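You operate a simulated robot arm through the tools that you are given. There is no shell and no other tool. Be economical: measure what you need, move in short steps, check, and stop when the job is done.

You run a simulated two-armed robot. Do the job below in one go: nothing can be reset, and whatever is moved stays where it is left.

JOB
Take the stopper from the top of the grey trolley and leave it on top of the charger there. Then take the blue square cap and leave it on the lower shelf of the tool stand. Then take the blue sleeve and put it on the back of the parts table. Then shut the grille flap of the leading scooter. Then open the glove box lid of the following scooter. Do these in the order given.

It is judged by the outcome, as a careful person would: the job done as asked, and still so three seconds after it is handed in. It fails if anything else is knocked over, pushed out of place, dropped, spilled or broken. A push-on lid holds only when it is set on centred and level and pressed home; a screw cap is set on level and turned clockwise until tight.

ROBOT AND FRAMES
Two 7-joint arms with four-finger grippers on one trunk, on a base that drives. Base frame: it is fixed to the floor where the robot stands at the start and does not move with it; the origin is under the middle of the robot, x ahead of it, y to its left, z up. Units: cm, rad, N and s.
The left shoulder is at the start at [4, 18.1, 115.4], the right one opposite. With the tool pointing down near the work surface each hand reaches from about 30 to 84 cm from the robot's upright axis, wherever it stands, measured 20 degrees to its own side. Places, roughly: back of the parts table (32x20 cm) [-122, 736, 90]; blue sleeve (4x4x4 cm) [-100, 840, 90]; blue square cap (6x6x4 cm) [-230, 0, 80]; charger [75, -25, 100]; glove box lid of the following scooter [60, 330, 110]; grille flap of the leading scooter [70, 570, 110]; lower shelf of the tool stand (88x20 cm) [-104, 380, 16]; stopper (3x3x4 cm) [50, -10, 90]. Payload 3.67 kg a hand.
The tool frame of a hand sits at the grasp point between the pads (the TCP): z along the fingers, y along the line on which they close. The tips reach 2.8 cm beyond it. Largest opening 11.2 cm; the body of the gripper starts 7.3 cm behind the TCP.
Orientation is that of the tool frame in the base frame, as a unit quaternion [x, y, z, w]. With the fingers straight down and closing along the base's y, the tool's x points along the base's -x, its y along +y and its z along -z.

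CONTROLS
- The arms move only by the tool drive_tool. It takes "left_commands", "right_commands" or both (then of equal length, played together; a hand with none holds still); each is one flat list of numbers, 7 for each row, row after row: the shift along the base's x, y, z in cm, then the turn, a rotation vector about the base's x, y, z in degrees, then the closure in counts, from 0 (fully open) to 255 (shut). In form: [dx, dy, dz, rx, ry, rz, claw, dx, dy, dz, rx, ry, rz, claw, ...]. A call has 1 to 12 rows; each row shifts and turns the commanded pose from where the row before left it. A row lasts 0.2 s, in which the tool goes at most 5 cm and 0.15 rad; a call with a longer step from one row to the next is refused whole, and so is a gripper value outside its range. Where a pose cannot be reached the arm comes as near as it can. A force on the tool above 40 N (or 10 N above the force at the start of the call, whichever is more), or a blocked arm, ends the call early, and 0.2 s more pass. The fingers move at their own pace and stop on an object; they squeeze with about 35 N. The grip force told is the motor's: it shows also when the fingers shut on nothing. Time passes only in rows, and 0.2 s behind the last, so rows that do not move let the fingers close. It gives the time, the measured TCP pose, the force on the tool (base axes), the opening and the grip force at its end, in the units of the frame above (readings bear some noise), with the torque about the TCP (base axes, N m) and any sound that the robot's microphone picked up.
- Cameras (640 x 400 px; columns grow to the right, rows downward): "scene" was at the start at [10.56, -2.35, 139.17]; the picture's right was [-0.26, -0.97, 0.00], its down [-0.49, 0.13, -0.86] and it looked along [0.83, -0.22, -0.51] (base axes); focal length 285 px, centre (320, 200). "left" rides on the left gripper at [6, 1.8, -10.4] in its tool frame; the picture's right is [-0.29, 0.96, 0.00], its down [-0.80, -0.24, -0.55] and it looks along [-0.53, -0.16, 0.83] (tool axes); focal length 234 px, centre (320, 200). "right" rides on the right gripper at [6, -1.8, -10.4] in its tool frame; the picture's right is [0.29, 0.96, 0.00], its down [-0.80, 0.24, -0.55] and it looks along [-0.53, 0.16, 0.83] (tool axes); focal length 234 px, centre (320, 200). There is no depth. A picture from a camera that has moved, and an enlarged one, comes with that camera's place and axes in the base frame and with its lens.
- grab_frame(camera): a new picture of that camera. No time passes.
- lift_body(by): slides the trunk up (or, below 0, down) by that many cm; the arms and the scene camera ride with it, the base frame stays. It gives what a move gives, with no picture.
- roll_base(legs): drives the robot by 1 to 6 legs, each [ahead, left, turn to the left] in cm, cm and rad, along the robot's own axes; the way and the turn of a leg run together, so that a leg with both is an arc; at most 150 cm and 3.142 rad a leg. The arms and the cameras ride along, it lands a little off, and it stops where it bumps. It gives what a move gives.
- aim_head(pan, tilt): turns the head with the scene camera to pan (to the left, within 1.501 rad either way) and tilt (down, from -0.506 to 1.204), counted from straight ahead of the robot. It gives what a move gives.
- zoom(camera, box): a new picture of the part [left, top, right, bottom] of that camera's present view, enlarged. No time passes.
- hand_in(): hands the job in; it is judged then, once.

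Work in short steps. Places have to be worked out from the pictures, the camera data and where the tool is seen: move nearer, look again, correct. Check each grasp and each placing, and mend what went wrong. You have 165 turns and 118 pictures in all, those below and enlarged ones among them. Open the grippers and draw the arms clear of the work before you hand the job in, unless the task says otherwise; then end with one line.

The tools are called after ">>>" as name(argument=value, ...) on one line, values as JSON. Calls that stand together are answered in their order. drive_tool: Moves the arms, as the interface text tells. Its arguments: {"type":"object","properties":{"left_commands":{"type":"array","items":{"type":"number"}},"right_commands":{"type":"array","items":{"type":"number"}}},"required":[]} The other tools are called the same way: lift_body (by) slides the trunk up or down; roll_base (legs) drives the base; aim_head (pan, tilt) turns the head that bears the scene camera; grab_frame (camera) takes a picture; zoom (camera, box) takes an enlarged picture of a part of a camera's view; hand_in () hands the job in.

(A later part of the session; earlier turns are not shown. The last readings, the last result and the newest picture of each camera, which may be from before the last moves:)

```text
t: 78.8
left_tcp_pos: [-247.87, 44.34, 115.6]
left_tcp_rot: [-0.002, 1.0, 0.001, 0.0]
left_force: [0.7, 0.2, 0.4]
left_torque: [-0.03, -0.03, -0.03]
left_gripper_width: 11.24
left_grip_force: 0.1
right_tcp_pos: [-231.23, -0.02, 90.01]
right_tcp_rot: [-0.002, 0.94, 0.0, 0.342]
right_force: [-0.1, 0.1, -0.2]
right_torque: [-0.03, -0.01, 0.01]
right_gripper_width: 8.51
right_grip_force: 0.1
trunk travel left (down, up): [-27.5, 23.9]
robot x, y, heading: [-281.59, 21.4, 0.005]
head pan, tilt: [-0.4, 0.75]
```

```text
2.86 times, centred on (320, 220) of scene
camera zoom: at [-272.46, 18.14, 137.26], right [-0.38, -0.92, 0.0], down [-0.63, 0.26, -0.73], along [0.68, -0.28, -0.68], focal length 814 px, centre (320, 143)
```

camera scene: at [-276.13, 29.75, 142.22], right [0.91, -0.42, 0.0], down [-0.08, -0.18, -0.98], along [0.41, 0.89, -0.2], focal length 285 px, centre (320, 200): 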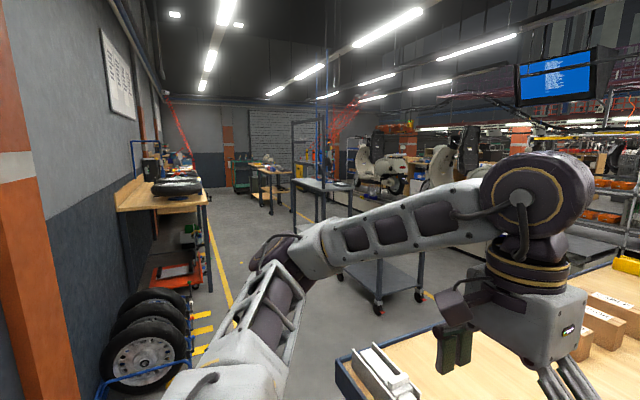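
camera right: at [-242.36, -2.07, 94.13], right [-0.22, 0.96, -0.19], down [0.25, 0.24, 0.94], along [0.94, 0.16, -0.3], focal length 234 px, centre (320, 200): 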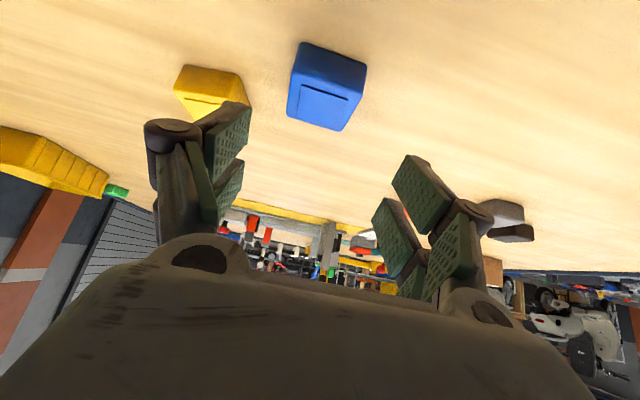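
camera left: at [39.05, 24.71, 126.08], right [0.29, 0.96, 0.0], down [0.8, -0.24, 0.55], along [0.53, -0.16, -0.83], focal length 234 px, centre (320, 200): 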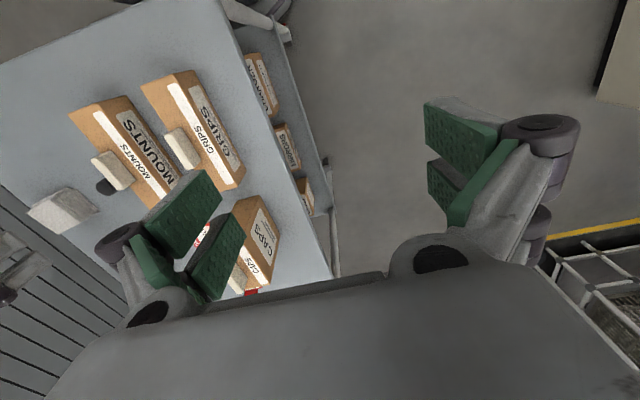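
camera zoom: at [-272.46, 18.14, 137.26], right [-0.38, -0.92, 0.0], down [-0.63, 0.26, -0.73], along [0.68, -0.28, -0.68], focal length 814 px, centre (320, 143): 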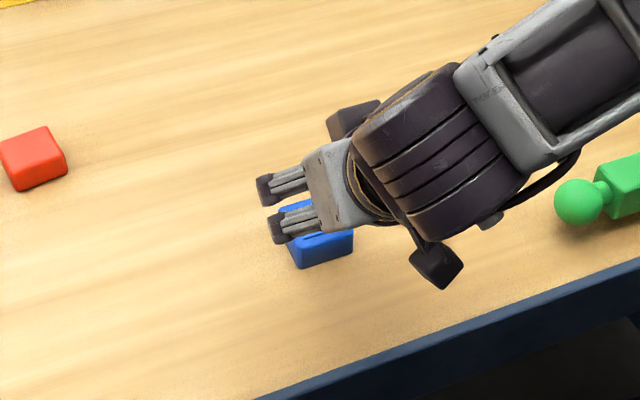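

Close estimates: cap centre x -227.8±1, y -0.5. I move in along the finger direction, still with clearance above the bench, then look.

>>> drive_tool(right_commands=[1, -0.3, -2, 0, 0, 0, 61, 1, -0.3, -2, 0, 0, 0, 61, 1, 0, -1.5, 0, 0, 0, 61, 0, 0, 0, 0, 0, 0, 61])

>>> grab_frame(camera="right")

>>> zoom(camera="scene", box=[260, 170, 380, 270])

```text
t: 79.8
left_tcp_pos: [-247.83, 44.36, 115.75]
left_tcp_rot: [-0.002, 1.0, 0.0, -0.001]
left_force: [0.0, 0.7, -0.9]
left_torque: [0.01, -0.01, -0.01]
left_gripper_width: 11.19
left_grip_force: 0.1
right_tcp_pos: [-228.19, -0.53, 84.38]
right_tcp_rot: [-0.001, 0.94, 0.0, 0.342]
right_force: [0.4, -0.2, 0.1]
right_torque: [0.01, 0.02, 0.0]
right_gripper_width: 8.52
right_grip_force: 0.1
trunk travel left (down, up): [-27.5, 23.9]
robot x, y, heading: [-282.0, 21.12, 0.002]
head pan, tilt: [-0.4, 0.75]
```

```text
85 pictures are left
camera right: at [-239.42, -2.52, 88.62], right [-0.22, 0.96, -0.19], down [0.25, 0.24, 0.94], along [0.94, 0.16, -0.3], focal length 234 px, centre (320, 200)
```

right: 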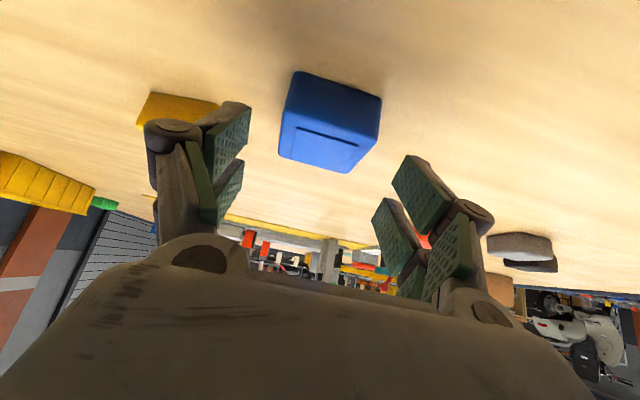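

```text
4.00 times, centred on (320, 220) of scene
camera zoom: at [-272.46, 18.13, 137.26], right [-0.38, -0.92, 0.0], down [-0.63, 0.26, -0.73], along [0.68, -0.28, -0.68], focal length 1139 px, centre (320, 120)
```

zoom: 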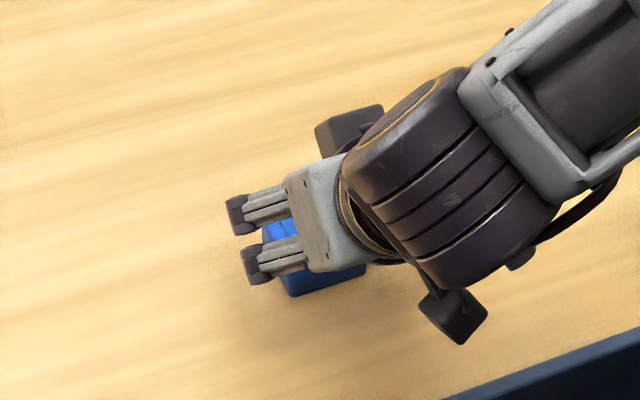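

Geometry from the close view: cap is ~6 wide, ~3 high, centred at about (-224.2,-0.7) with the bench top near z 77. I lower the fingers round it in small steps.

>>> drive_tool(right_commands=[0.9, -0.05, -1.5, 0, 0, 0, 61, 0.9, -0.05, -1.5, 0, 0, 0, 61, 0.5, 0, -0.7, 0, 0, 0, 61, 0.3, 0, -0.5, 0, 0, 0, 61, 0, 0, 0, 0, 0, 0, 61])

>>> grab_frame(camera="right")

```text
t: 80.8
left_tcp_pos: [-248.41, 44.19, 115.74]
left_tcp_rot: [0.0, 1.0, 0.0, 0.003]
left_force: [-0.4, -0.4, 0.6]
left_torque: [0.02, -0.01, 0.01]
left_gripper_width: 11.23
left_grip_force: 0.1
right_tcp_pos: [-225.68, -0.56, 81.56]
right_tcp_rot: [-0.001, 0.935, 0.0, 0.354]
right_force: [-19.3, -9.9, 53.5]
right_torque: [-1.03, 0.67, -0.03]
right_gripper_width: 5.94
right_grip_force: 23.3
trunk travel left (down, up): [-27.5, 23.9]
robot x, y, heading: [-282.23, 21.26, 0.001]
head pan, tilt: [-0.4, 0.75]
stopped in row 4 (right hand): the force on the tool passed its limit at 50 N (the readings are from after the stop); the commanded pose is now the measured one
```

```text
83 pictures are left
camera right: at [-236.99, -2.6, 85.5], right [-0.22, 0.96, -0.19], down [0.23, 0.24, 0.94], along [0.95, 0.16, -0.28], focal length 234 px, centre (320, 200)
```

right: 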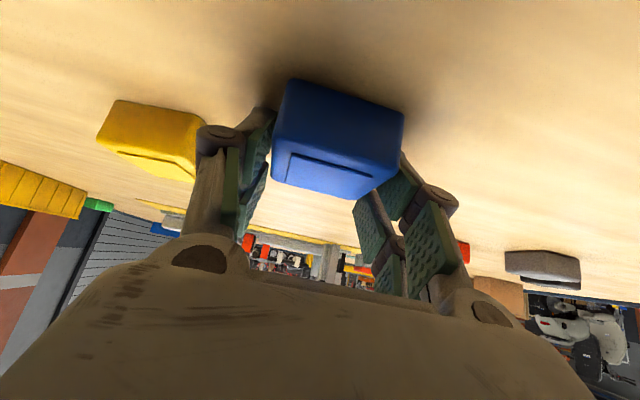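

Fingertips met the bench (table ~78.7) and the fingers read 5.9 wide. I lift half a centimetre to relieve the force and read again.

>>> drive_tool(right_commands=[0, 0, 0.5, 0, 0, 0, 61, 0, 0, 0, 0, 0, 0, 61])

>>> grab_frame(camera="right")

>>> zoom(camera="scene", box=[260, 180, 360, 260])

```text
t: 81.4
left_tcp_pos: [-247.97, 44.22, 115.64]
left_tcp_rot: [-0.002, 1.0, 0.0, 0.001]
left_force: [0.0, 0.4, -0.7]
left_torque: [0.01, -0.01, 0.0]
left_gripper_width: 11.19
left_grip_force: 0.1
right_tcp_pos: [-225.87, -0.71, 81.16]
right_tcp_rot: [0.0, 0.939, 0.0, 0.343]
right_force: [-5.7, -1.2, 10.2]
right_torque: [-0.11, 0.18, -0.09]
right_gripper_width: 8.65
right_grip_force: 4.7
trunk travel left (down, up): [-27.5, 23.9]
robot x, y, heading: [-281.9, 21.42, 0.002]
head pan, tilt: [-0.4, 0.75]
```

```text
82 pictures are left
camera right: at [-237.08, -2.65, 85.23], right [-0.22, 0.96, -0.19], down [0.25, 0.24, 0.94], along [0.94, 0.16, -0.29], focal length 234 px, centre (320, 200)
```

right: 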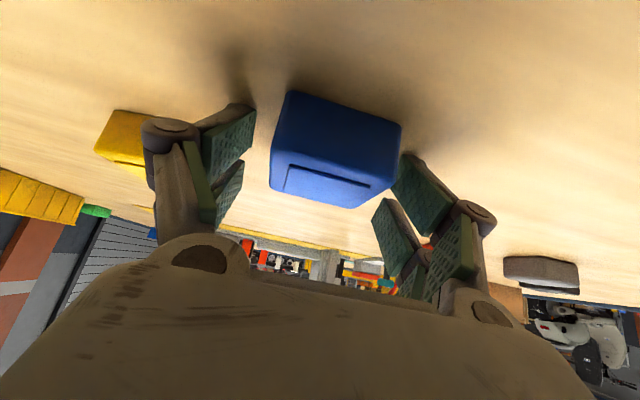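

```text
5.00 times, centred on (310, 220) of scene
camera zoom: at [-272.64, 18.1, 137.25], right [-0.38, -0.92, 0.0], down [-0.63, 0.26, -0.73], along [0.68, -0.28, -0.68], focal length 1424 px, centre (370, 100)
```

zoom: 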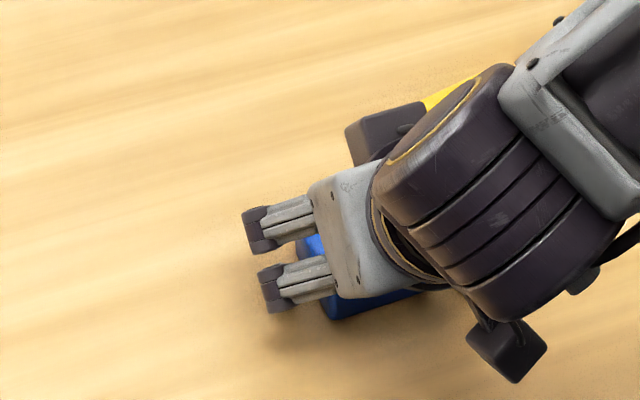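

Table is at ~78.3, cap ≈5.2 wide, centred near (-225.8,-0.8). I shift back 0.8 cm, lift a hair, and close gently.

>>> drive_tool(right_commands=[-0.8, 0.1, 0.25, 0, 0, 0, 61, 0, 0, 0, 0, 0, 0, 100, 0, 0, 0, 0, 0, 0, 140, 0, 0, 0, 0, 0, 0, 200, 0, 0, 0, 0, 0, 0, 255, 0, 0, 0, 0, 0, 0, 255])

>>> grab_frame(camera="right")

```text
t: 82.8
left_tcp_pos: [-248.06, 44.38, 115.65]
left_tcp_rot: [-0.003, 1.0, -0.002, 0.0]
left_force: [0.1, 0.3, 0.1]
left_torque: [0.03, -0.01, 0.01]
left_gripper_width: 11.22
left_grip_force: 0.0
right_tcp_pos: [-226.36, -0.55, 81.62]
right_tcp_rot: [-0.002, 0.938, 0.0, 0.347]
right_force: [-1.4, 6.8, 16.7]
right_torque: [0.5, -0.07, 0.08]
right_gripper_width: 5.53
right_grip_force: 35.0
trunk travel left (down, up): [-27.5, 23.9]
robot x, y, heading: [-282.08, 20.96, 0.009]
head pan, tilt: [-0.4, 0.75]
```

```text
80 pictures are left
camera right: at [-237.63, -2.43, 85.68], right [-0.22, 0.96, -0.19], down [0.25, 0.24, 0.94], along [0.94, 0.16, -0.29], focal length 234 px, centre (320, 200)
```

right: 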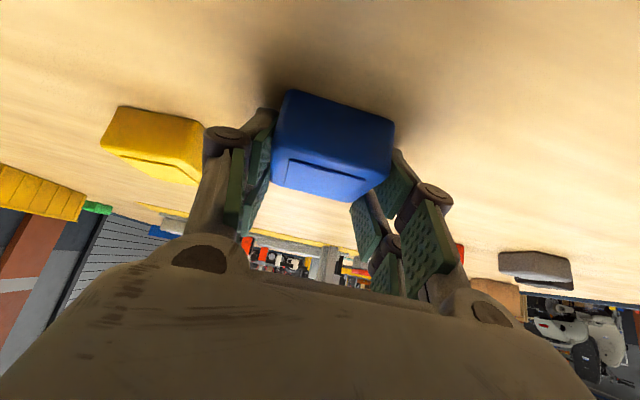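

The fingers hold something 5.5 wide. I lift a few cm and check the cap rides level.

>>> drive_tool(right_commands=[0, 0, 0.5, 0, 0, 0, 255, 0, 0, 1.5, 0, 0, 0, 255, 0, 0, 3, 0, 0, 0, 255, 0, 0, 3, 0, 0, 0, 255, 0, 0, 0, 0, 0, 0, 255])

>>> grab_frame(camera="right")

>>> zoom(camera="scene", box=[260, 150, 380, 250])

```text
t: 84.0
left_tcp_pos: [-247.85, 44.31, 115.68]
left_tcp_rot: [-0.002, 1.0, 0.0, 0.0]
left_force: [0.4, 0.4, -1.1]
left_torque: [-0.01, 0.0, 0.01]
left_gripper_width: 11.21
left_grip_force: 0.2
right_tcp_pos: [-226.25, -0.58, 89.27]
right_tcp_rot: [0.0, 0.939, 0.0, 0.344]
right_force: [1.0, -0.2, 0.3]
right_torque: [0.0, 0.01, -0.01]
right_gripper_width: 5.51
right_grip_force: 35.0
trunk travel left (down, up): [-27.5, 23.9]
robot x, y, heading: [-281.67, 21.18, 0.008]
head pan, tilt: [-0.4, 0.75]
```

```text
79 pictures are left
camera right: at [-237.44, -2.46, 93.44], right [-0.22, 0.96, -0.19], down [0.25, 0.24, 0.94], along [0.94, 0.16, -0.29], focal length 234 px, centre (320, 200)
```

right: 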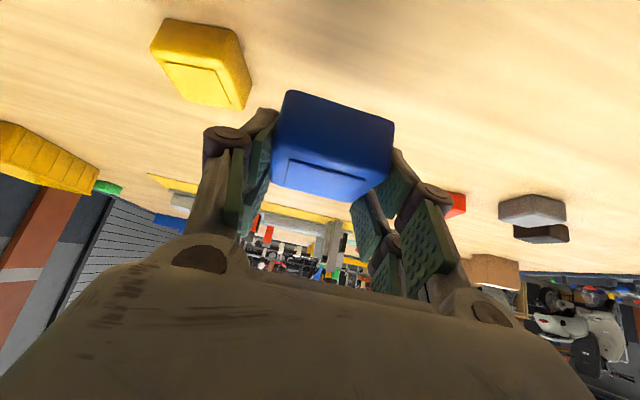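

```text
4.00 times, centred on (320, 200) of scene
camera zoom: at [-272.38, 18.1, 137.25], right [-0.38, -0.92, 0.0], down [-0.63, 0.26, -0.73], along [0.67, -0.28, -0.68], focal length 1139 px, centre (320, 200)
```

zoom: 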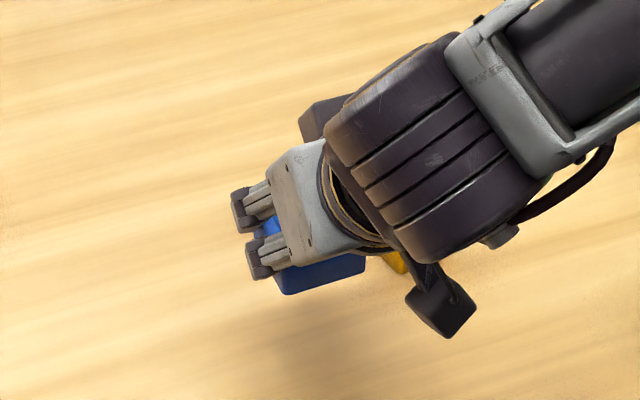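

The cap rides firmly and level. I raise and draw in the hand, then strafe back out past the bench end.

>>> drive_tool(right_commands=[0, 0, 4, 0, 0, 0, 255, 0, 0, 4, 0, 0, 0, 255, 0, 0, 4, 0, 0, 0, 255, -1.5, 0, 4, 0, 0, 0, 255, -1.5, 0, 3, 0, 0, 0, 255, -1.5, 0, 1, 0, 0, 0, 255])

>>> roll_base(legs=[[0, 115, 0]])

```text
t: 85.4
left_tcp_pos: [-247.77, 44.3, 115.7]
left_tcp_rot: [-0.002, 1.0, -0.001, -0.001]
left_force: [0.4, -0.3, 0.2]
left_torque: [0.01, 0.01, -0.03]
left_gripper_width: 11.2
left_grip_force: 0.1
right_tcp_pos: [-230.85, -0.54, 109.43]
right_tcp_rot: [-0.001, 0.939, 0.0, 0.345]
right_force: [-0.3, -0.1, 0.1]
right_torque: [0.01, -0.07, 0.01]
right_gripper_width: 5.52
right_grip_force: 35.1
trunk travel left (down, up): [-27.5, 23.9]
robot x, y, heading: [-281.95, 21.21, 0.005]
head pan, tilt: [-0.4, 0.75]
```

```text
t: 91.4
left_tcp_pos: [-250.08, 160.15, 115.59]
left_tcp_rot: [-0.012, 1.0, 0.001, 0.0]
left_force: [0.3, -0.2, 0.5]
left_torque: [0.02, -0.06, -0.04]
left_gripper_width: 11.18
left_grip_force: 0.1
right_tcp_pos: [-232.0, 115.59, 109.52]
right_tcp_rot: [-0.01, 0.939, 0.003, 0.345]
right_force: [0.0, -0.6, -0.3]
right_torque: [0.02, -0.01, 0.01]
right_gripper_width: 5.54
right_grip_force: 34.9
trunk travel left (down, up): [-27.5, 23.9]
robot x, y, heading: [-283.49, 136.41, 0.028]
head pan, tilt: [-0.4, 0.75]
```

At (-283,136). Straighten and drive forward through the gap to the aisle.

>>> roll_base(legs=[[0, 0, -0.026], [125, 0, 0], [125, 0, 0]])

>>> aim_head(pan=1.45, tilt=0.35)

>>> grab_frame(camera="scene")

```text
t: 104.5
left_tcp_pos: [2.23, 158.6, 115.61]
left_tcp_rot: [0.006, 1.0, 0.0, 0.0]
left_force: [0.1, 0.5, 0.9]
left_torque: [0.02, -0.02, 0.02]
left_gripper_width: 11.21
left_grip_force: 0.1
right_tcp_pos: [18.52, 113.43, 109.46]
right_tcp_rot: [0.008, 0.938, -0.003, 0.345]
right_force: [0.0, -1.3, 0.0]
right_torque: [-0.01, -0.02, -0.03]
right_gripper_width: 5.53
right_grip_force: 34.7
trunk travel left (down, up): [-27.5, 23.9]
robot x, y, heading: [-32.25, 136.26, -0.016]
head pan, tilt: [-0.4, 0.75]
```

```text
t: 106.3
left_tcp_pos: [2.17, 158.53, 115.69]
left_tcp_rot: [0.006, 1.0, 0.0, 0.0]
left_force: [0.2, 0.6, -0.5]
left_torque: [-0.01, 0.02, -0.01]
left_gripper_width: 11.21
left_grip_force: 0.0
right_tcp_pos: [18.53, 113.46, 109.45]
right_tcp_rot: [0.007, 0.938, -0.003, 0.346]
right_force: [0.9, 0.1, -1.3]
right_torque: [0.02, -0.01, -0.03]
right_gripper_width: 5.55
right_grip_force: 35.1
trunk travel left (down, up): [-27.5, 23.9]
robot x, y, heading: [-32.6, 136.19, -0.015]
head pan, tilt: [1.45, 0.351]
```

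```text
77 pictures are left
camera scene: at [-29.19, 145.37, 140.82], right [0.99, -0.13, 0.0], down [-0.05, -0.34, -0.94], along [0.12, 0.93, -0.34], focal length 285 px, centre (320, 200)
```

scene: 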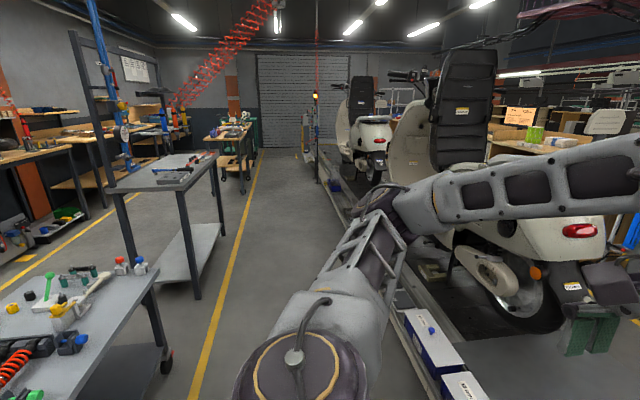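

The tool stand's aisle-side legs are at x≈-100, y≈334–431, with the lower shelf open to the aisle. I turn up the aisle, drive to y≈360 and face it.

>>> roll_base(legs=[[0, 0, 1.586], [112, 0, 0], [112, 0, 0], [0, 0, 1.571]])

>>> aim_head(pan=-0.2, tilt=0.9)

>>> grab_frame(camera="scene")

```text
t: 126.3
left_tcp_pos: [-69.18, 339.97, 115.72]
left_tcp_rot: [1.0, 0.021, 0.0, 0.0]
left_force: [-0.7, 0.8, -0.2]
left_torque: [0.0, 0.03, 0.04]
left_gripper_width: 11.19
left_grip_force: 0.1
right_tcp_pos: [-87.79, 384.17, 109.48]
right_tcp_rot: [0.938, 0.017, -0.346, 0.006]
right_force: [-0.2, 0.2, -0.1]
right_torque: [-0.01, 0.0, -0.01]
right_gripper_width: 5.56
right_grip_force: 34.9
trunk travel left (down, up): [-27.5, 23.9]
robot x, y, heading: [-35.8, 364.49, -3.097]
head pan, tilt: [1.45, 0.351]
```

```text
t: 128.1
left_tcp_pos: [-69.04, 340.08, 115.6]
left_tcp_rot: [1.0, 0.021, 0.0, 0.0]
left_force: [0.3, 0.0, 0.3]
left_torque: [-0.05, 0.02, 0.02]
left_gripper_width: 11.19
left_grip_force: 0.1
right_tcp_pos: [-87.85, 384.12, 109.4]
right_tcp_rot: [0.938, 0.018, -0.345, 0.005]
right_force: [0.6, -0.1, -0.2]
right_torque: [0.04, 0.02, 0.03]
right_gripper_width: 5.54
right_grip_force: 35.4
trunk travel left (down, up): [-27.5, 23.9]
robot x, y, heading: [-35.92, 364.59, -3.099]
head pan, tilt: [-0.201, 0.901]
```

```text
76 pictures are left
camera scene: at [-45.53, 365.34, 136.06], right [0.16, 0.99, 0.0], down [0.77, -0.12, -0.62], along [-0.61, 0.1, -0.78], focal length 285 px, centre (320, 200)
```

scene: 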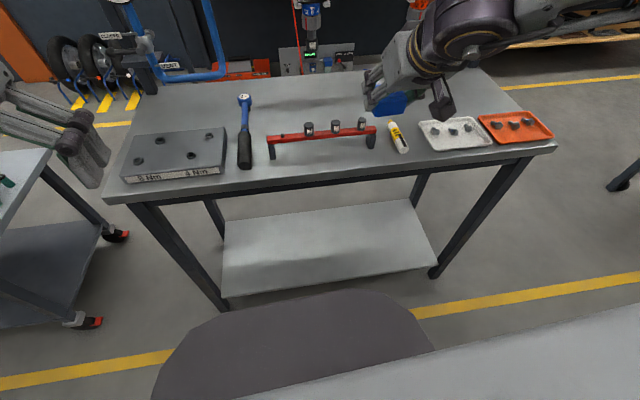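

Shelf front edge is at x≈-94 (y 331–427), table top edge at x≈-90. I back off 18 cm and lower the trunk, so the hand can go down in front of the stand.

>>> roll_base(legs=[[-18, 0, -0.044]])

>>> lift_body(by=-27)

>>> grab_frame(camera="scene")

```text
t: 129.6
left_tcp_pos: [-52.27, 341.88, 115.57]
left_tcp_rot: [1.0, 0.0, 0.0, 0.0]
left_force: [0.3, -0.3, 0.3]
left_torque: [0.0, 0.0, -0.01]
left_gripper_width: 11.19
left_grip_force: 0.2
right_tcp_pos: [-69.01, 386.72, 109.45]
right_tcp_rot: [0.938, -0.003, -0.346, -0.002]
right_force: [0.2, 0.0, -0.7]
right_torque: [-0.05, -0.01, 0.01]
right_gripper_width: 5.51
right_grip_force: 34.8
trunk travel left (down, up): [-27.5, 23.9]
robot x, y, heading: [-17.71, 364.75, 3.14]
head pan, tilt: [-0.201, 0.901]
```

```text
t: 132.3
left_tcp_pos: [-52.18, 341.68, 88.75]
left_tcp_rot: [1.0, -0.001, 0.001, 0.0]
left_force: [0.8, -0.4, -0.7]
left_torque: [-0.01, -0.01, 0.0]
left_gripper_width: 11.2
left_grip_force: 0.1
right_tcp_pos: [-68.92, 386.82, 82.54]
right_tcp_rot: [0.938, -0.002, -0.346, -0.001]
right_force: [-0.2, 0.4, 0.5]
right_torque: [0.02, -0.02, 0.0]
right_gripper_width: 5.52
right_grip_force: 34.8
trunk travel left (down, up): [-0.5, 50.9]
robot x, y, heading: [-18.05, 364.66, 3.141]
head pan, tilt: [-0.201, 0.901]
```

```text
75 pictures are left
camera scene: at [-27.56, 366.13, 109.13], right [0.2, 0.98, 0.0], down [0.77, -0.16, -0.62], along [-0.61, 0.12, -0.78], focal length 285 px, centre (320, 200)
```

scene: 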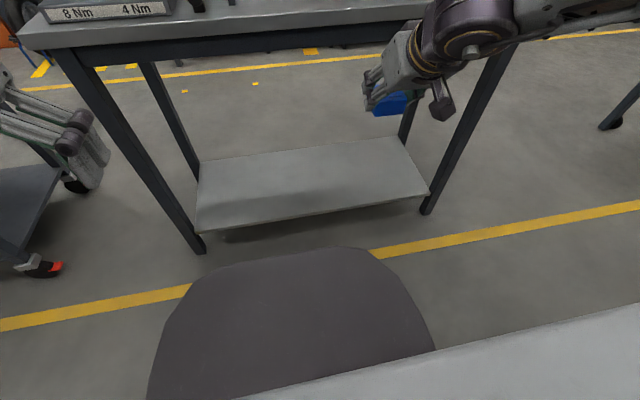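

Robot base top is ~z 44 reaching 45 cm ahead, so the hand must go down ahead of that and slightly to the side. I extend 11 cm, shift 8 cm sideways and start lowering.

>>> drive_tool(right_commands=[-4, 3, 0, 0, 0, 0, 255, -4, 3, 0, 0, 0, 0, 255, -3, 2, 0, 0, 0, 0, 255, 0, 0, -4.5, 0, 0, 0, 255, 0, 0, -4.5, 0, 0, 0, 255, 0, 0, -4.5, 0, 0, 0, 255, 0, 0, -4.5, 0, 0, 0, 255, 0, 0, -4.5, 0, 0, 0, 255, 0, 0, -4.5, 0, 0, 0, 255, 0, 0, -4.5, 0, 0, 0, 255, 0, 0, 0, 0, 0, 0, 255])

>>> grab_frame(camera="scene")

```text
t: 134.7
left_tcp_pos: [-52.18, 341.82, 88.68]
left_tcp_rot: [1.0, 0.0, -0.001, 0.0]
left_force: [-0.8, -0.6, -0.2]
left_torque: [-0.04, 0.0, -0.02]
left_gripper_width: 11.22
left_grip_force: 0.0
right_tcp_pos: [-79.89, 394.84, 51.06]
right_tcp_rot: [0.938, -0.002, -0.345, -0.001]
right_force: [0.1, 0.3, -0.8]
right_torque: [0.01, 0.03, 0.0]
right_gripper_width: 5.54
right_grip_force: 35.2
trunk travel left (down, up): [-0.5, 50.9]
robot x, y, heading: [-17.89, 364.53, 3.136]
head pan, tilt: [-0.201, 0.901]
```

```text
74 pictures are left
camera scene: at [-27.55, 366.12, 109.13], right [0.2, 0.98, 0.0], down [0.77, -0.16, -0.62], along [-0.61, 0.12, -0.78], focal length 285 px, centre (320, 200)
```

scene: 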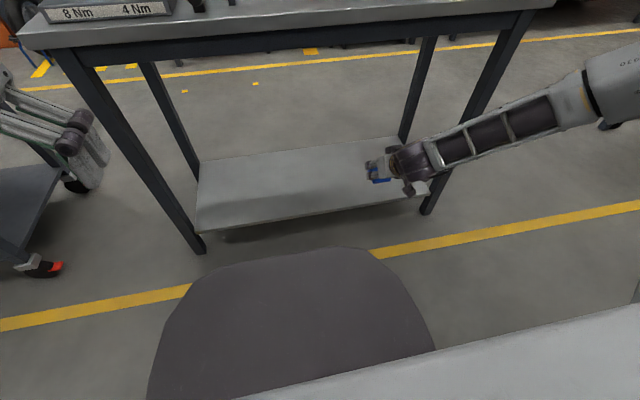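

The forearm runs sideways with its elbow near y≈435, so going in here would hit the leg at y≈427. I strafe 30 cm left first, then finish lowering.

>>> roll_base(legs=[[0, 30, 0]])

>>> drive_tool(right_commands=[0, 0, -4, 0, 0, 0, 255, 0, 0, -4, 0, 0, 0, 255, 0, 0, -4, 0, 0, 0, 255, 0, 0, -4, 0, 0, 0, 255, 0, 0, -4, 0, 0, 0, 255, 0, 0, -3, 0, 0, 0, 255, 0, 0, 0, 0, 0, 0, 255])

>>> grab_frame(camera="scene")

>>> grab_frame(camera="right")

```text
t: 136.8
left_tcp_pos: [-52.34, 312.04, 88.71]
left_tcp_rot: [1.0, -0.002, 0.0, -0.001]
left_force: [0.3, 0.0, -0.2]
left_torque: [0.01, 0.02, 0.01]
left_gripper_width: 11.2
left_grip_force: 0.1
right_tcp_pos: [-79.92, 365.18, 51.06]
right_tcp_rot: [0.939, -0.004, -0.345, -0.003]
right_force: [0.7, -0.2, -1.1]
right_torque: [0.03, 0.0, -0.03]
right_gripper_width: 5.54
right_grip_force: 35.0
trunk travel left (down, up): [-0.5, 50.9]
robot x, y, heading: [-18.02, 334.68, 3.134]
head pan, tilt: [-0.201, 0.901]
```

```text
t: 138.4
left_tcp_pos: [-52.52, 312.08, 88.69]
left_tcp_rot: [1.0, -0.003, 0.0, 0.0]
left_force: [-0.2, 0.9, 0.4]
left_torque: [-0.02, -0.01, -0.02]
left_gripper_width: 11.2
left_grip_force: 0.1
right_tcp_pos: [-79.71, 365.2, 46.35]
right_tcp_rot: [0.939, -0.004, -0.343, -0.003]
right_force: [0.2, 0.0, -0.7]
right_torque: [0.02, -0.01, -0.05]
right_gripper_width: 5.54
right_grip_force: 34.9
right hand out of reach, approached as far as the arm can: row 2, 3, 4, 5, 6
trunk travel left (down, up): [-0.5, 50.9]
robot x, y, heading: [-18.08, 334.99, 3.14]
head pan, tilt: [-0.201, 0.901]
```

```text
73 pictures are left
camera scene: at [-27.67, 336.39, 109.12], right [0.2, 0.98, 0.0], down [0.77, -0.16, -0.62], along [-0.61, 0.13, -0.78], focal length 285 px, centre (320, 200)
```

scene: 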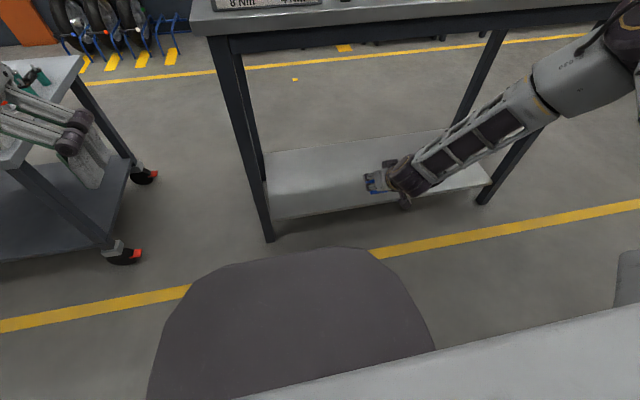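

```text
72 pictures are left
camera right: at [-68.38, 366.76, 50.5], right [0.21, -0.96, -0.19], down [-0.25, -0.24, 0.94], along [-0.94, -0.15, -0.29], focal length 234 px, centre (320, 200)
```

right: 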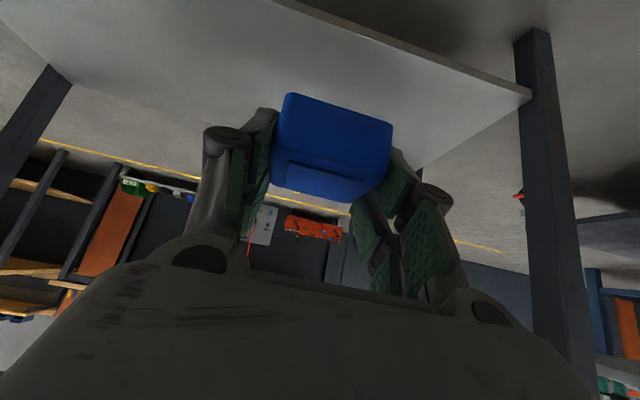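

Straight below is limited at z≈46, but the hand is now under the table-top level. I extend forward under the stand, then try lowering further.

>>> drive_tool(right_commands=[-4, 0, 0, 0, 0, 0, 255, -4, 0, 0, 0, 0, 0, 255, -4, 0, 0, 0, 0, 0, 255, 0, 0, -4, 0, 0, 0, 255, 0, 0, -4, 0, 0, 0, 255, 0, 0, 0, 0, 0, 0, 255])

>>> grab_frame(camera="scene")

```text
t: 139.8
left_tcp_pos: [-52.38, 312.23, 88.65]
left_tcp_rot: [1.0, -0.002, 0.0, 0.0]
left_force: [-0.5, 0.1, 0.4]
left_torque: [0.02, -0.01, 0.01]
left_gripper_width: 11.21
left_grip_force: 0.1
right_tcp_pos: [-85.33, 368.72, 48.05]
right_tcp_rot: [0.939, -0.005, -0.345, -0.002]
right_force: [-0.5, 0.1, -0.6]
right_torque: [0.05, -0.03, 0.02]
right_gripper_width: 5.52
right_grip_force: 35.2
right hand out of reach, approached as far as the arm can: row 1, 2, 3, 4, 5
trunk travel left (down, up): [-0.5, 50.9]
robot x, y, heading: [-18.05, 335.07, 3.136]
head pan, tilt: [-0.201, 0.901]
```

```text
71 pictures are left
camera scene: at [-27.67, 336.39, 109.12], right [0.2, 0.98, 0.0], down [0.77, -0.16, -0.62], along [-0.61, 0.13, -0.78], focal length 285 px, centre (320, 200)
```

scene: 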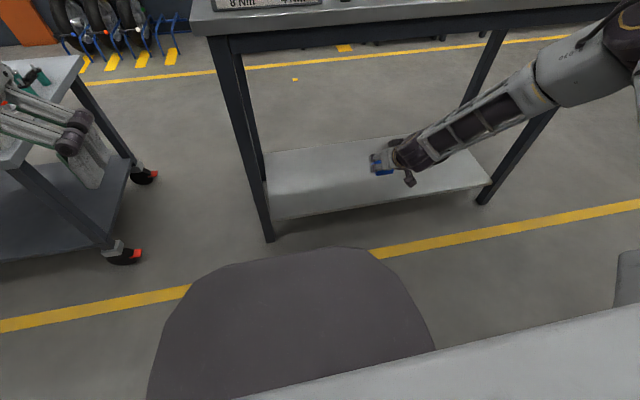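

The wrist seems to be the limit because the forearm arrives from the right. Yawing the hand about vertical keeps the cap level, so I yaw it 40° left and try lowering.

>>> drive_tool(right_commands=[0, 0, 0, 0, 0, 8, 255, 0, 0, 0, 0, 0, 8, 255, 0, 0, 0, 0, 0, 8, 255, 0, 0, 0, 0, 0, 8, 255, 0, 0, 0, 0, 0, 8, 255, 0, 0, -3, 0, 0, 0, 255, 0, 0, -3, 0, 0, 0, 255, 0, 0, -3, 0, 0, 0, 255, 0, 0, 0, 0, 0, 0, 255])

```text
t: 141.8
left_tcp_pos: [-52.39, 312.17, 88.75]
left_tcp_rot: [1.0, -0.002, -0.001, 0.0]
left_force: [0.5, 0.2, 0.9]
left_torque: [-0.01, 0.04, 0.01]
left_gripper_width: 11.19
left_grip_force: 0.1
right_tcp_pos: [-81.42, 369.07, 45.86]
right_tcp_rot: [0.883, 0.317, -0.326, 0.116]
right_force: [0.5, -0.4, -0.6]
right_torque: [0.02, -0.01, 0.02]
right_gripper_width: 5.55
right_grip_force: 34.9
right hand out of reach, approached as far as the arm can: row 1, 2, 3, 6, 7, 8
trunk travel left (down, up): [-0.5, 50.9]
robot x, y, heading: [-17.89, 334.92, 3.136]
head pan, tilt: [-0.201, 0.901]
```

Still limited near z 46. I test whether a steeper hand (24° more upright) goes lower, to learn the arm's limit.

>>> drive_tool(right_commands=[0, 0, 0, 5.1, -6.1, 0, 255, 0, 0, 0, 5.1, -6.1, 0, 255, 0, 0, 0, 5.1, -6.1, 0, 255, 0, 0, -3, 0, 0, 0, 255, 0, 0, -3, 0, 0, 0, 255, 0, 0, -3, 0, 0, 0, 255, 0, 0, -3, 0, 0, 0, 255, 0, 0, 0, 0, 0, 0, 255])

>>> grab_frame(camera="scene")

```text
t: 143.6
left_tcp_pos: [-52.34, 312.11, 88.68]
left_tcp_rot: [1.0, -0.003, -0.001, 0.001]
left_force: [-0.4, -0.3, -0.2]
left_torque: [-0.01, -0.02, 0.0]
left_gripper_width: 11.21
left_grip_force: 0.1
right_tcp_pos: [-74.97, 371.47, 41.38]
right_tcp_rot: [0.916, 0.332, -0.21, 0.078]
right_force: [0.9, 1.3, -0.5]
right_torque: [0.04, -0.02, -0.05]
right_gripper_width: 5.53
right_grip_force: 35.1
right hand out of reach, approached as far as the arm can: row 2, 3, 4, 5, 6, 7
trunk travel left (down, up): [-0.5, 50.9]
robot x, y, heading: [-17.65, 334.62, 3.137]
head pan, tilt: [-0.201, 0.901]
```

```text
70 pictures are left
camera scene: at [-27.67, 336.4, 109.12], right [0.2, 0.98, 0.0], down [0.77, -0.16, -0.62], along [-0.61, 0.13, -0.78], focal length 285 px, centre (320, 200)
```

scene: 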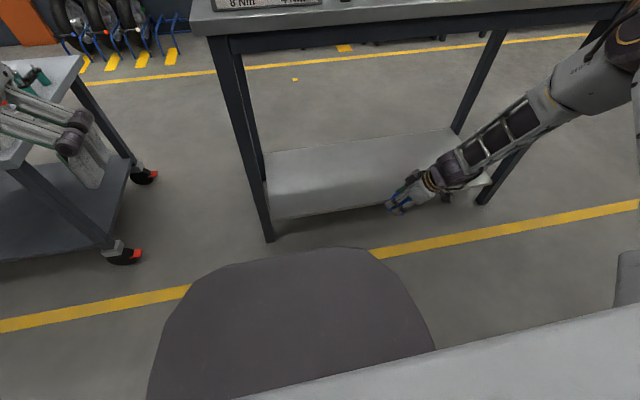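

I look at the arm's own configuration to see what limits it.

>>> aim_head(pan=-0.9, tilt=0.7)

>>> grab_frame(camera="scene")

```text
t: 144.7
left_tcp_pos: [-52.47, 312.21, 88.67]
left_tcp_rot: [1.0, -0.003, 0.0, 0.0]
left_force: [-0.8, 0.7, 0.0]
left_torque: [-0.01, -0.03, -0.01]
left_gripper_width: 11.21
left_grip_force: 0.1
right_tcp_pos: [-74.99, 371.42, 41.47]
right_tcp_rot: [0.917, 0.33, -0.211, 0.077]
right_force: [-0.7, 0.2, -0.6]
right_torque: [0.0, -0.05, -0.03]
right_gripper_width: 5.54
right_grip_force: 34.6
trunk travel left (down, up): [-0.5, 50.9]
robot x, y, heading: [-17.95, 335.02, 3.136]
head pan, tilt: [-0.901, 0.7]
```

```text
69 pictures are left
camera scene: at [-25.53, 341.53, 110.74], right [0.79, 0.62, 0.0], down [0.4, -0.51, -0.76], along [-0.47, 0.6, -0.64], focal length 285 px, centre (320, 200)
```

scene: 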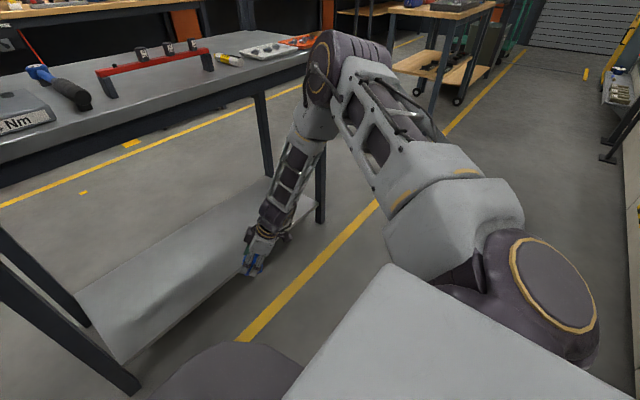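

The elbow sits high (z≈92) with the upper arm level. I test moving the hand outward to the side and down, to let the upper arm drop.

>>> drive_tool(right_commands=[2, 4, 0, 0, 0, 0, 255, 2, 4, 0, 0, 0, 0, 255, 2, 4, 0, 0, 0, 0, 255, 0, 4, -2, 0, 0, 0, 255, 0, 0, -3, 0, 0, 0, 255, 0, 0, -3, 0, 0, 0, 255, 0, 0, -3, 0, 0, 0, 255, 0, 0, -3, 0, 0, 0, 255, 0, 0, 0, 0, 0, 0, 255])

>>> grab_frame(camera="scene")

```text
t: 146.7
left_tcp_pos: [-52.38, 312.09, 88.73]
left_tcp_rot: [1.0, -0.002, 0.0, 0.001]
left_force: [0.3, 0.4, -0.8]
left_torque: [0.01, 0.0, -0.02]
left_gripper_width: 11.17
left_grip_force: 0.1
right_tcp_pos: [-66.79, 387.6, 38.06]
right_tcp_rot: [0.917, 0.33, -0.211, 0.077]
right_force: [-0.6, -1.1, 0.2]
right_torque: [0.04, -0.01, 0.0]
right_gripper_width: 5.53
right_grip_force: 35.0
right hand out of reach, approached as far as the arm can: row 5, 6, 7, 8
trunk travel left (down, up): [-0.5, 50.9]
robot x, y, heading: [-18.14, 334.7, 3.142]
head pan, tilt: [-0.901, 0.7]
```

```text
68 pictures are left
camera scene: at [-25.53, 341.51, 110.74], right [0.79, 0.62, 0.0], down [0.4, -0.51, -0.76], along [-0.47, 0.6, -0.64], focal length 285 px, centre (320, 200)
```

scene: 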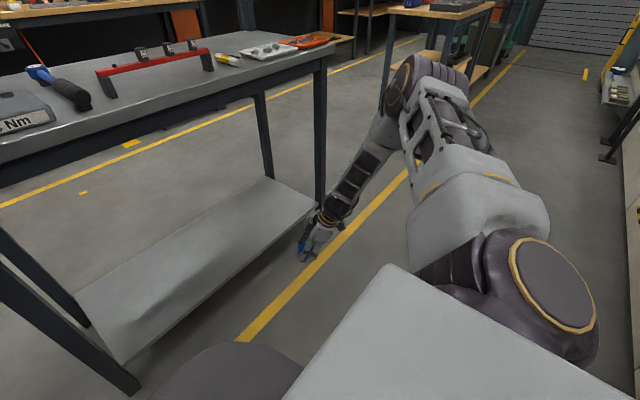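

I test the lowest reach with the hand fully upright here in the open.

>>> drive_tool(right_commands=[0, 0, 0, 5.1, -6.1, 0, 255, 0, 0, 0, 5.1, -6.1, 0, 255, 0, 0, 0, 3, -3.8, 0, 255, 0, 0, -3, 0, 0, 0, 255, 0, 0, -3, 0, 0, 0, 255, 0, 0, -3, 0, 0, 0, 255, 0, 0, -3, 0, 0, 0, 255, 0, 0, -3, 0, 0, 0, 255, 0, 0, -3, 0, 0, 0, 255, 0, 0, 0, 0, 0, 0, 255])

```text
t: 148.9
left_tcp_pos: [-52.38, 312.17, 88.59]
left_tcp_rot: [1.0, -0.003, -0.001, 0.0]
left_force: [-0.1, -0.2, -0.2]
left_torque: [0.02, 0.02, -0.01]
left_gripper_width: 11.19
left_grip_force: 0.0
right_tcp_pos: [-63.0, 386.93, 37.42]
right_tcp_rot: [0.94, 0.338, -0.043, 0.017]
right_force: [0.0, -0.7, -1.0]
right_torque: [0.03, -0.01, -0.03]
right_gripper_width: 5.54
right_grip_force: 34.6
right hand out of reach, approached as far as the arm can: row 2, 3, 4, 5, 6, 7, 8, 9
trunk travel left (down, up): [-0.5, 50.9]
robot x, y, heading: [-18.14, 335.26, 3.137]
head pan, tilt: [-0.901, 0.7]
```

The limit seems to be the upper arm staying level. I test in the open aisle to my right whether a fully stretched arm pointing outward can swing lower: raise, tilt outward and extend.

>>> drive_tool(right_commands=[1, 3, 3, 8, 0, 0, 255, 1, 4, 3, 8, 0, 0, 255, 1, 4, 2, 8, 0, 0, 255, 1, 4, 0, 8, 0, 0, 255, 0, 4, 0, 8, 0, 0, 255, 0, 4, 0, 0, 0, 0, 255, 0, 4, 0, 0, 0, 0, 255, 0, 4, 0, 0, 0, 0, 255, 0, 0, 0, 0, 0, 0, 255])

>>> drive_tool(right_commands=[0, 0, -4, 0, 0, 0, 255, 0, 0, -4, 0, 0, 0, 255, 0, 0, -4, 0, 0, 0, 255, 0, 0, -4, 0, 0, 0, 255, 0, 0, -4, 0, 0, 0, 255, 0, 0, -4, 0, 0, 0, 255, 0, 0, 0, 0, 0, 0, 255])

>>> grab_frame(camera="scene")

```text
refused: row 2 steps farther than a row can; nothing moved
```

```text
t: 150.5
left_tcp_pos: [-52.34, 312.1, 88.72]
left_tcp_rot: [1.0, -0.003, 0.0, 0.001]
left_force: [-0.1, -0.9, 0.2]
left_torque: [-0.01, -0.03, 0.01]
left_gripper_width: 11.19
left_grip_force: 0.0
right_tcp_pos: [-62.21, 386.14, 37.22]
right_tcp_rot: [0.94, 0.338, -0.043, 0.017]
right_force: [0.8, -0.1, -0.8]
right_torque: [0.01, -0.01, -0.04]
right_gripper_width: 5.54
right_grip_force: 34.9
right hand out of reach, approached as far as the arm can: row 1, 2, 3, 4, 5, 6
trunk travel left (down, up): [-0.5, 50.9]
robot x, y, heading: [-18.4, 335.27, 3.135]
head pan, tilt: [-0.901, 0.7]
```

```text
67 pictures are left
camera scene: at [-25.52, 341.54, 110.74], right [0.79, 0.62, 0.0], down [0.4, -0.51, -0.76], along [-0.47, 0.6, -0.64], focal length 285 px, centre (320, 200)
```

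scene: 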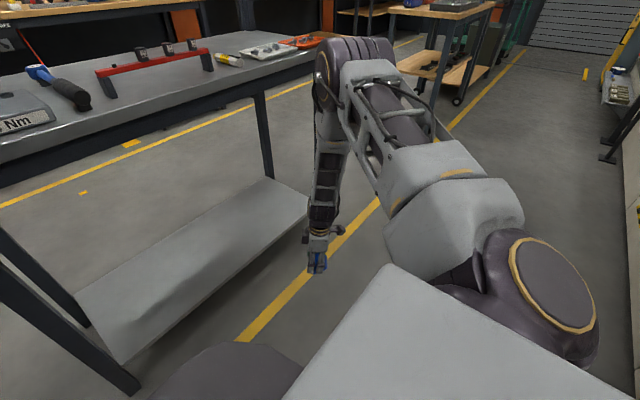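

The forearm now hangs straight down from an elbow at z≈91; the upper arm is level. I redo the refused test (stretch outward to the right, tilted, then lower) with smaller steps.

>>> drive_tool(right_commands=[1, 3, 3, 8, 0, 0, 255, 1, 3, 3, 8, 0, 0, 255, 1, 3, 2, 8, 0, 0, 255, 1, 4, 0, 8, 0, 0, 255, 0, 4, 0, 8, 0, 0, 255, 0, 4, 0, 0, 0, 0, 255, 0, 4, 0, 0, 0, 0, 255, 0, 4, 0, 0, 0, 0, 255, 0, 0, -4, 0, 0, 0, 255, 0, 0, -4, 0, 0, 0, 255, 0, 0, -4, 0, 0, 0, 255, 0, 0, -4, 0, 0, 0, 255])

>>> grab_frame(camera="scene")

```text
t: 153.1
left_tcp_pos: [-52.38, 312.22, 88.71]
left_tcp_rot: [1.0, -0.002, 0.0, 0.0]
left_force: [0.5, 0.6, 0.9]
left_torque: [0.01, 0.04, 0.01]
left_gripper_width: 11.19
left_grip_force: 0.0
right_tcp_pos: [-53.61, 415.89, 37.05]
right_tcp_rot: [0.893, 0.339, 0.045, -0.291]
right_force: [0.2, 0.3, 0.2]
right_torque: [0.02, -0.02, -0.03]
right_gripper_width: 5.53
right_grip_force: 34.9
right hand out of reach, approached as far as the arm can: row 1, 2, 3, 9, 10, 11, 12
trunk travel left (down, up): [-0.5, 50.9]
robot x, y, heading: [-18.01, 334.55, 3.138]
head pan, tilt: [-0.901, 0.7]
```

```text
66 pictures are left
camera scene: at [-25.47, 341.6, 110.74], right [0.79, 0.62, 0.0], down [0.4, -0.51, -0.76], along [-0.47, 0.6, -0.64], focal length 285 px, centre (320, 200)
```

scene: 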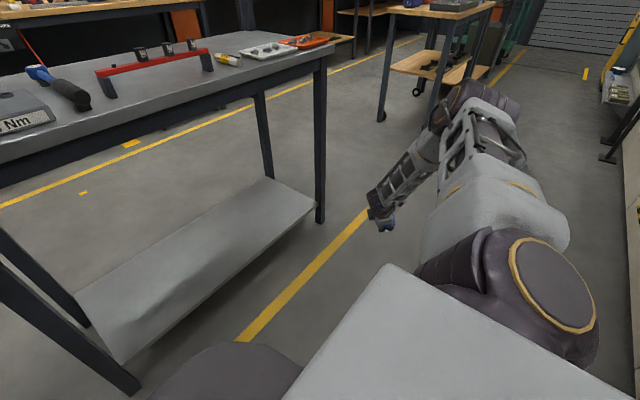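

With the hand more to the side the elbow sits a bit lower. I test a nearly pure sideways reach with the hand upright.

>>> drive_tool(right_commands=[3, 0, 0, -8, 0, 0, 255, 3, 0, 0, -8, 0, 0, 255, 3, 0, 0, -8, 0, 0, 255, 3, 0, 0, -8, 0, 0, 255, 3, 0, 0, -8, 0, 0, 255, 3, 0, 0, 0, 0, 0, 255, 0, 0, -4, 0, 0, 0, 255, 0, 0, -4, 0, 0, 0, 255, 0, 0, -4, 0, 0, 0, 255, 0, 0, -4, 0, 0, 0, 255, 0, 0, 0, 0, 0, 0, 255])

>>> grab_frame(camera="scene")

```text
t: 155.5
left_tcp_pos: [-52.4, 312.16, 88.59]
left_tcp_rot: [1.0, -0.003, 0.0, 0.0]
left_force: [0.6, 1.0, -0.1]
left_torque: [-0.03, 0.01, 0.0]
left_gripper_width: 11.21
left_grip_force: 0.0
right_tcp_pos: [-32.44, 410.74, 29.93]
right_tcp_rot: [0.939, 0.334, -0.072, 0.031]
right_force: [0.7, 0.4, -0.9]
right_torque: [0.02, -0.03, -0.05]
right_gripper_width: 5.52
right_grip_force: 34.4
right hand out of reach, approached as far as the arm can: row 7, 8, 9, 10
trunk travel left (down, up): [-0.5, 50.9]
robot x, y, heading: [-18.05, 334.94, 3.131]
head pan, tilt: [-0.901, 0.7]
```

```text
65 pictures are left
camera scene: at [-25.51, 341.54, 110.74], right [0.79, 0.62, 0.0], down [0.4, -0.51, -0.76], along [-0.47, 0.6, -0.64], focal length 285 px, centre (320, 200)
```

scene: 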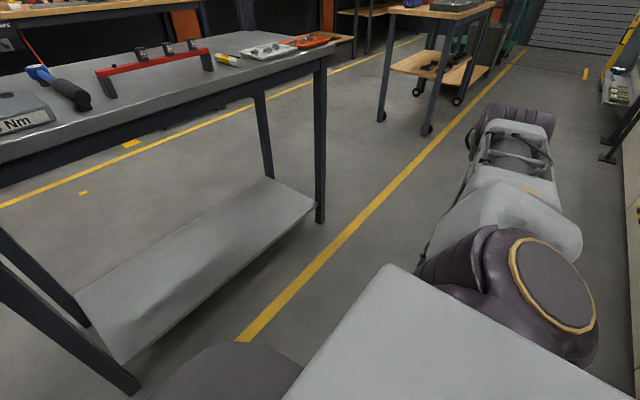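

Sideways is lower (z≈30); the limit drops toward the rear-right. I test how low the hand gets to the right and slightly behind.

>>> drive_tool(right_commands=[4, 0, 1, 0, 0, 0, 255, 4, 0, 1, 0, 0, 0, 255, 4, 0, 0, 0, 0, 0, 255, 4, -0.5, 0, 0, 0, 0, 255, 4, -1, 0, 0, 0, 0, 255, 4, -2, 0, 0, 0, 0, 255, 4, -2, 0, 0, 0, 0, 255, 4, -3, 0, 0, 0, 0, 255, 0, 0, -4, 0, 0, 0, 255, 0, 0, -4, 0, 0, 0, 255, 0, 0, -3, 0, 0, 0, 255, 0, 0, -3, 0, 0, 0, 255])

```text
t: 158.1
left_tcp_pos: [-52.46, 312.35, 88.63]
left_tcp_rot: [1.0, -0.004, 0.0, 0.0]
left_force: [-0.4, 0.0, 0.4]
left_torque: [-0.02, -0.03, 0.01]
left_gripper_width: 11.19
left_grip_force: 0.1
right_tcp_pos: [-10.61, 402.94, 30.8]
right_tcp_rot: [0.94, 0.333, -0.072, 0.033]
right_force: [1.1, 0.7, -0.4]
right_torque: [-0.08, 0.07, -0.03]
right_gripper_width: 5.52
right_grip_force: 35.6
right hand out of reach, approached as far as the arm can: row 7, 8, 9, 10, 11, 12
trunk travel left (down, up): [-0.5, 50.9]
robot x, y, heading: [-18.25, 334.75, 3.136]
head pan, tilt: [-0.901, 0.7]
```

The yaw-left may itself be at a wrist limit (the +90° turn failed earlier the same way). I turn the hand the other way by 88° here in the open and then try lower again.

>>> drive_tool(right_commands=[-1, 0, 1, 0, 0, -8, 255, -1, 0, 1, 0, 0, -8, 255, -1, 0, 1, 0, 0, -8, 255, -1, 0, 0, 0, 0, -8, 255, -1, 0, 0, 0, 0, -8, 255, -1, 0, 0, 0, 0, -8, 255, -1, 0, 0, 0, 0, -8, 255, -1, 0, 0, 0, 0, -8, 255, -1, 0, 0, 0, 0, -8, 255, -1, 0, 0, 0, 0, -8, 255, -1, 0, 0, 0, 0, -8, 255])

>>> drive_tool(right_commands=[0, 0, -4, 0, 0, 0, 255, 0, 0, -4, 0, 0, 0, 255, 0, 0, -4, 0, 0, 0, 255, 0, 0, -3, 0, 0, 0, 255, 0, 0, 0, 0, 0, 0, 255])

>>> grab_frame(camera="scene")

```text
t: 160.5
left_tcp_pos: [-52.42, 312.2, 88.71]
left_tcp_rot: [1.0, -0.002, 0.0, 0.0]
left_force: [0.5, 0.4, 0.1]
left_torque: [-0.02, -0.02, 0.0]
left_gripper_width: 11.19
left_grip_force: 0.0
right_tcp_pos: [-21.55, 402.98, 33.89]
right_tcp_rot: [0.907, -0.413, -0.074, -0.028]
right_force: [0.0, 0.6, -0.2]
right_torque: [-0.03, 0.0, -0.03]
right_gripper_width: 5.56
right_grip_force: 35.3
trunk travel left (down, up): [-0.5, 50.9]
robot x, y, heading: [-18.25, 335.17, 3.142]
head pan, tilt: [-0.901, 0.7]
```

```text
t: 161.7
left_tcp_pos: [-52.38, 312.12, 88.69]
left_tcp_rot: [1.0, -0.003, 0.0, 0.0]
left_force: [-0.4, -0.2, -0.6]
left_torque: [0.0, -0.02, -0.03]
left_gripper_width: 11.22
left_grip_force: 0.1
right_tcp_pos: [-21.52, 403.05, 18.69]
right_tcp_rot: [0.907, -0.413, -0.075, -0.028]
right_force: [0.4, -0.6, -0.1]
right_torque: [0.04, 0.01, 0.01]
right_gripper_width: 5.53
right_grip_force: 35.1
trunk travel left (down, up): [-0.5, 50.9]
robot x, y, heading: [-18.16, 334.69, 3.132]
head pan, tilt: [-0.901, 0.7]
```

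```text
64 pictures are left
camera scene: at [-25.5, 341.53, 110.74], right [0.79, 0.62, 0.0], down [0.4, -0.51, -0.76], along [-0.47, 0.6, -0.64], focal length 285 px, centre (320, 200)
```

scene: 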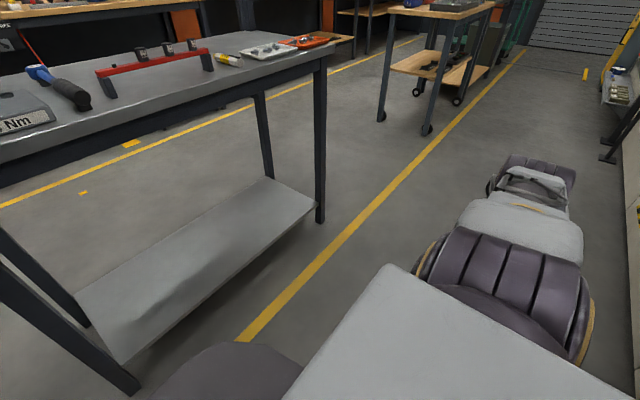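

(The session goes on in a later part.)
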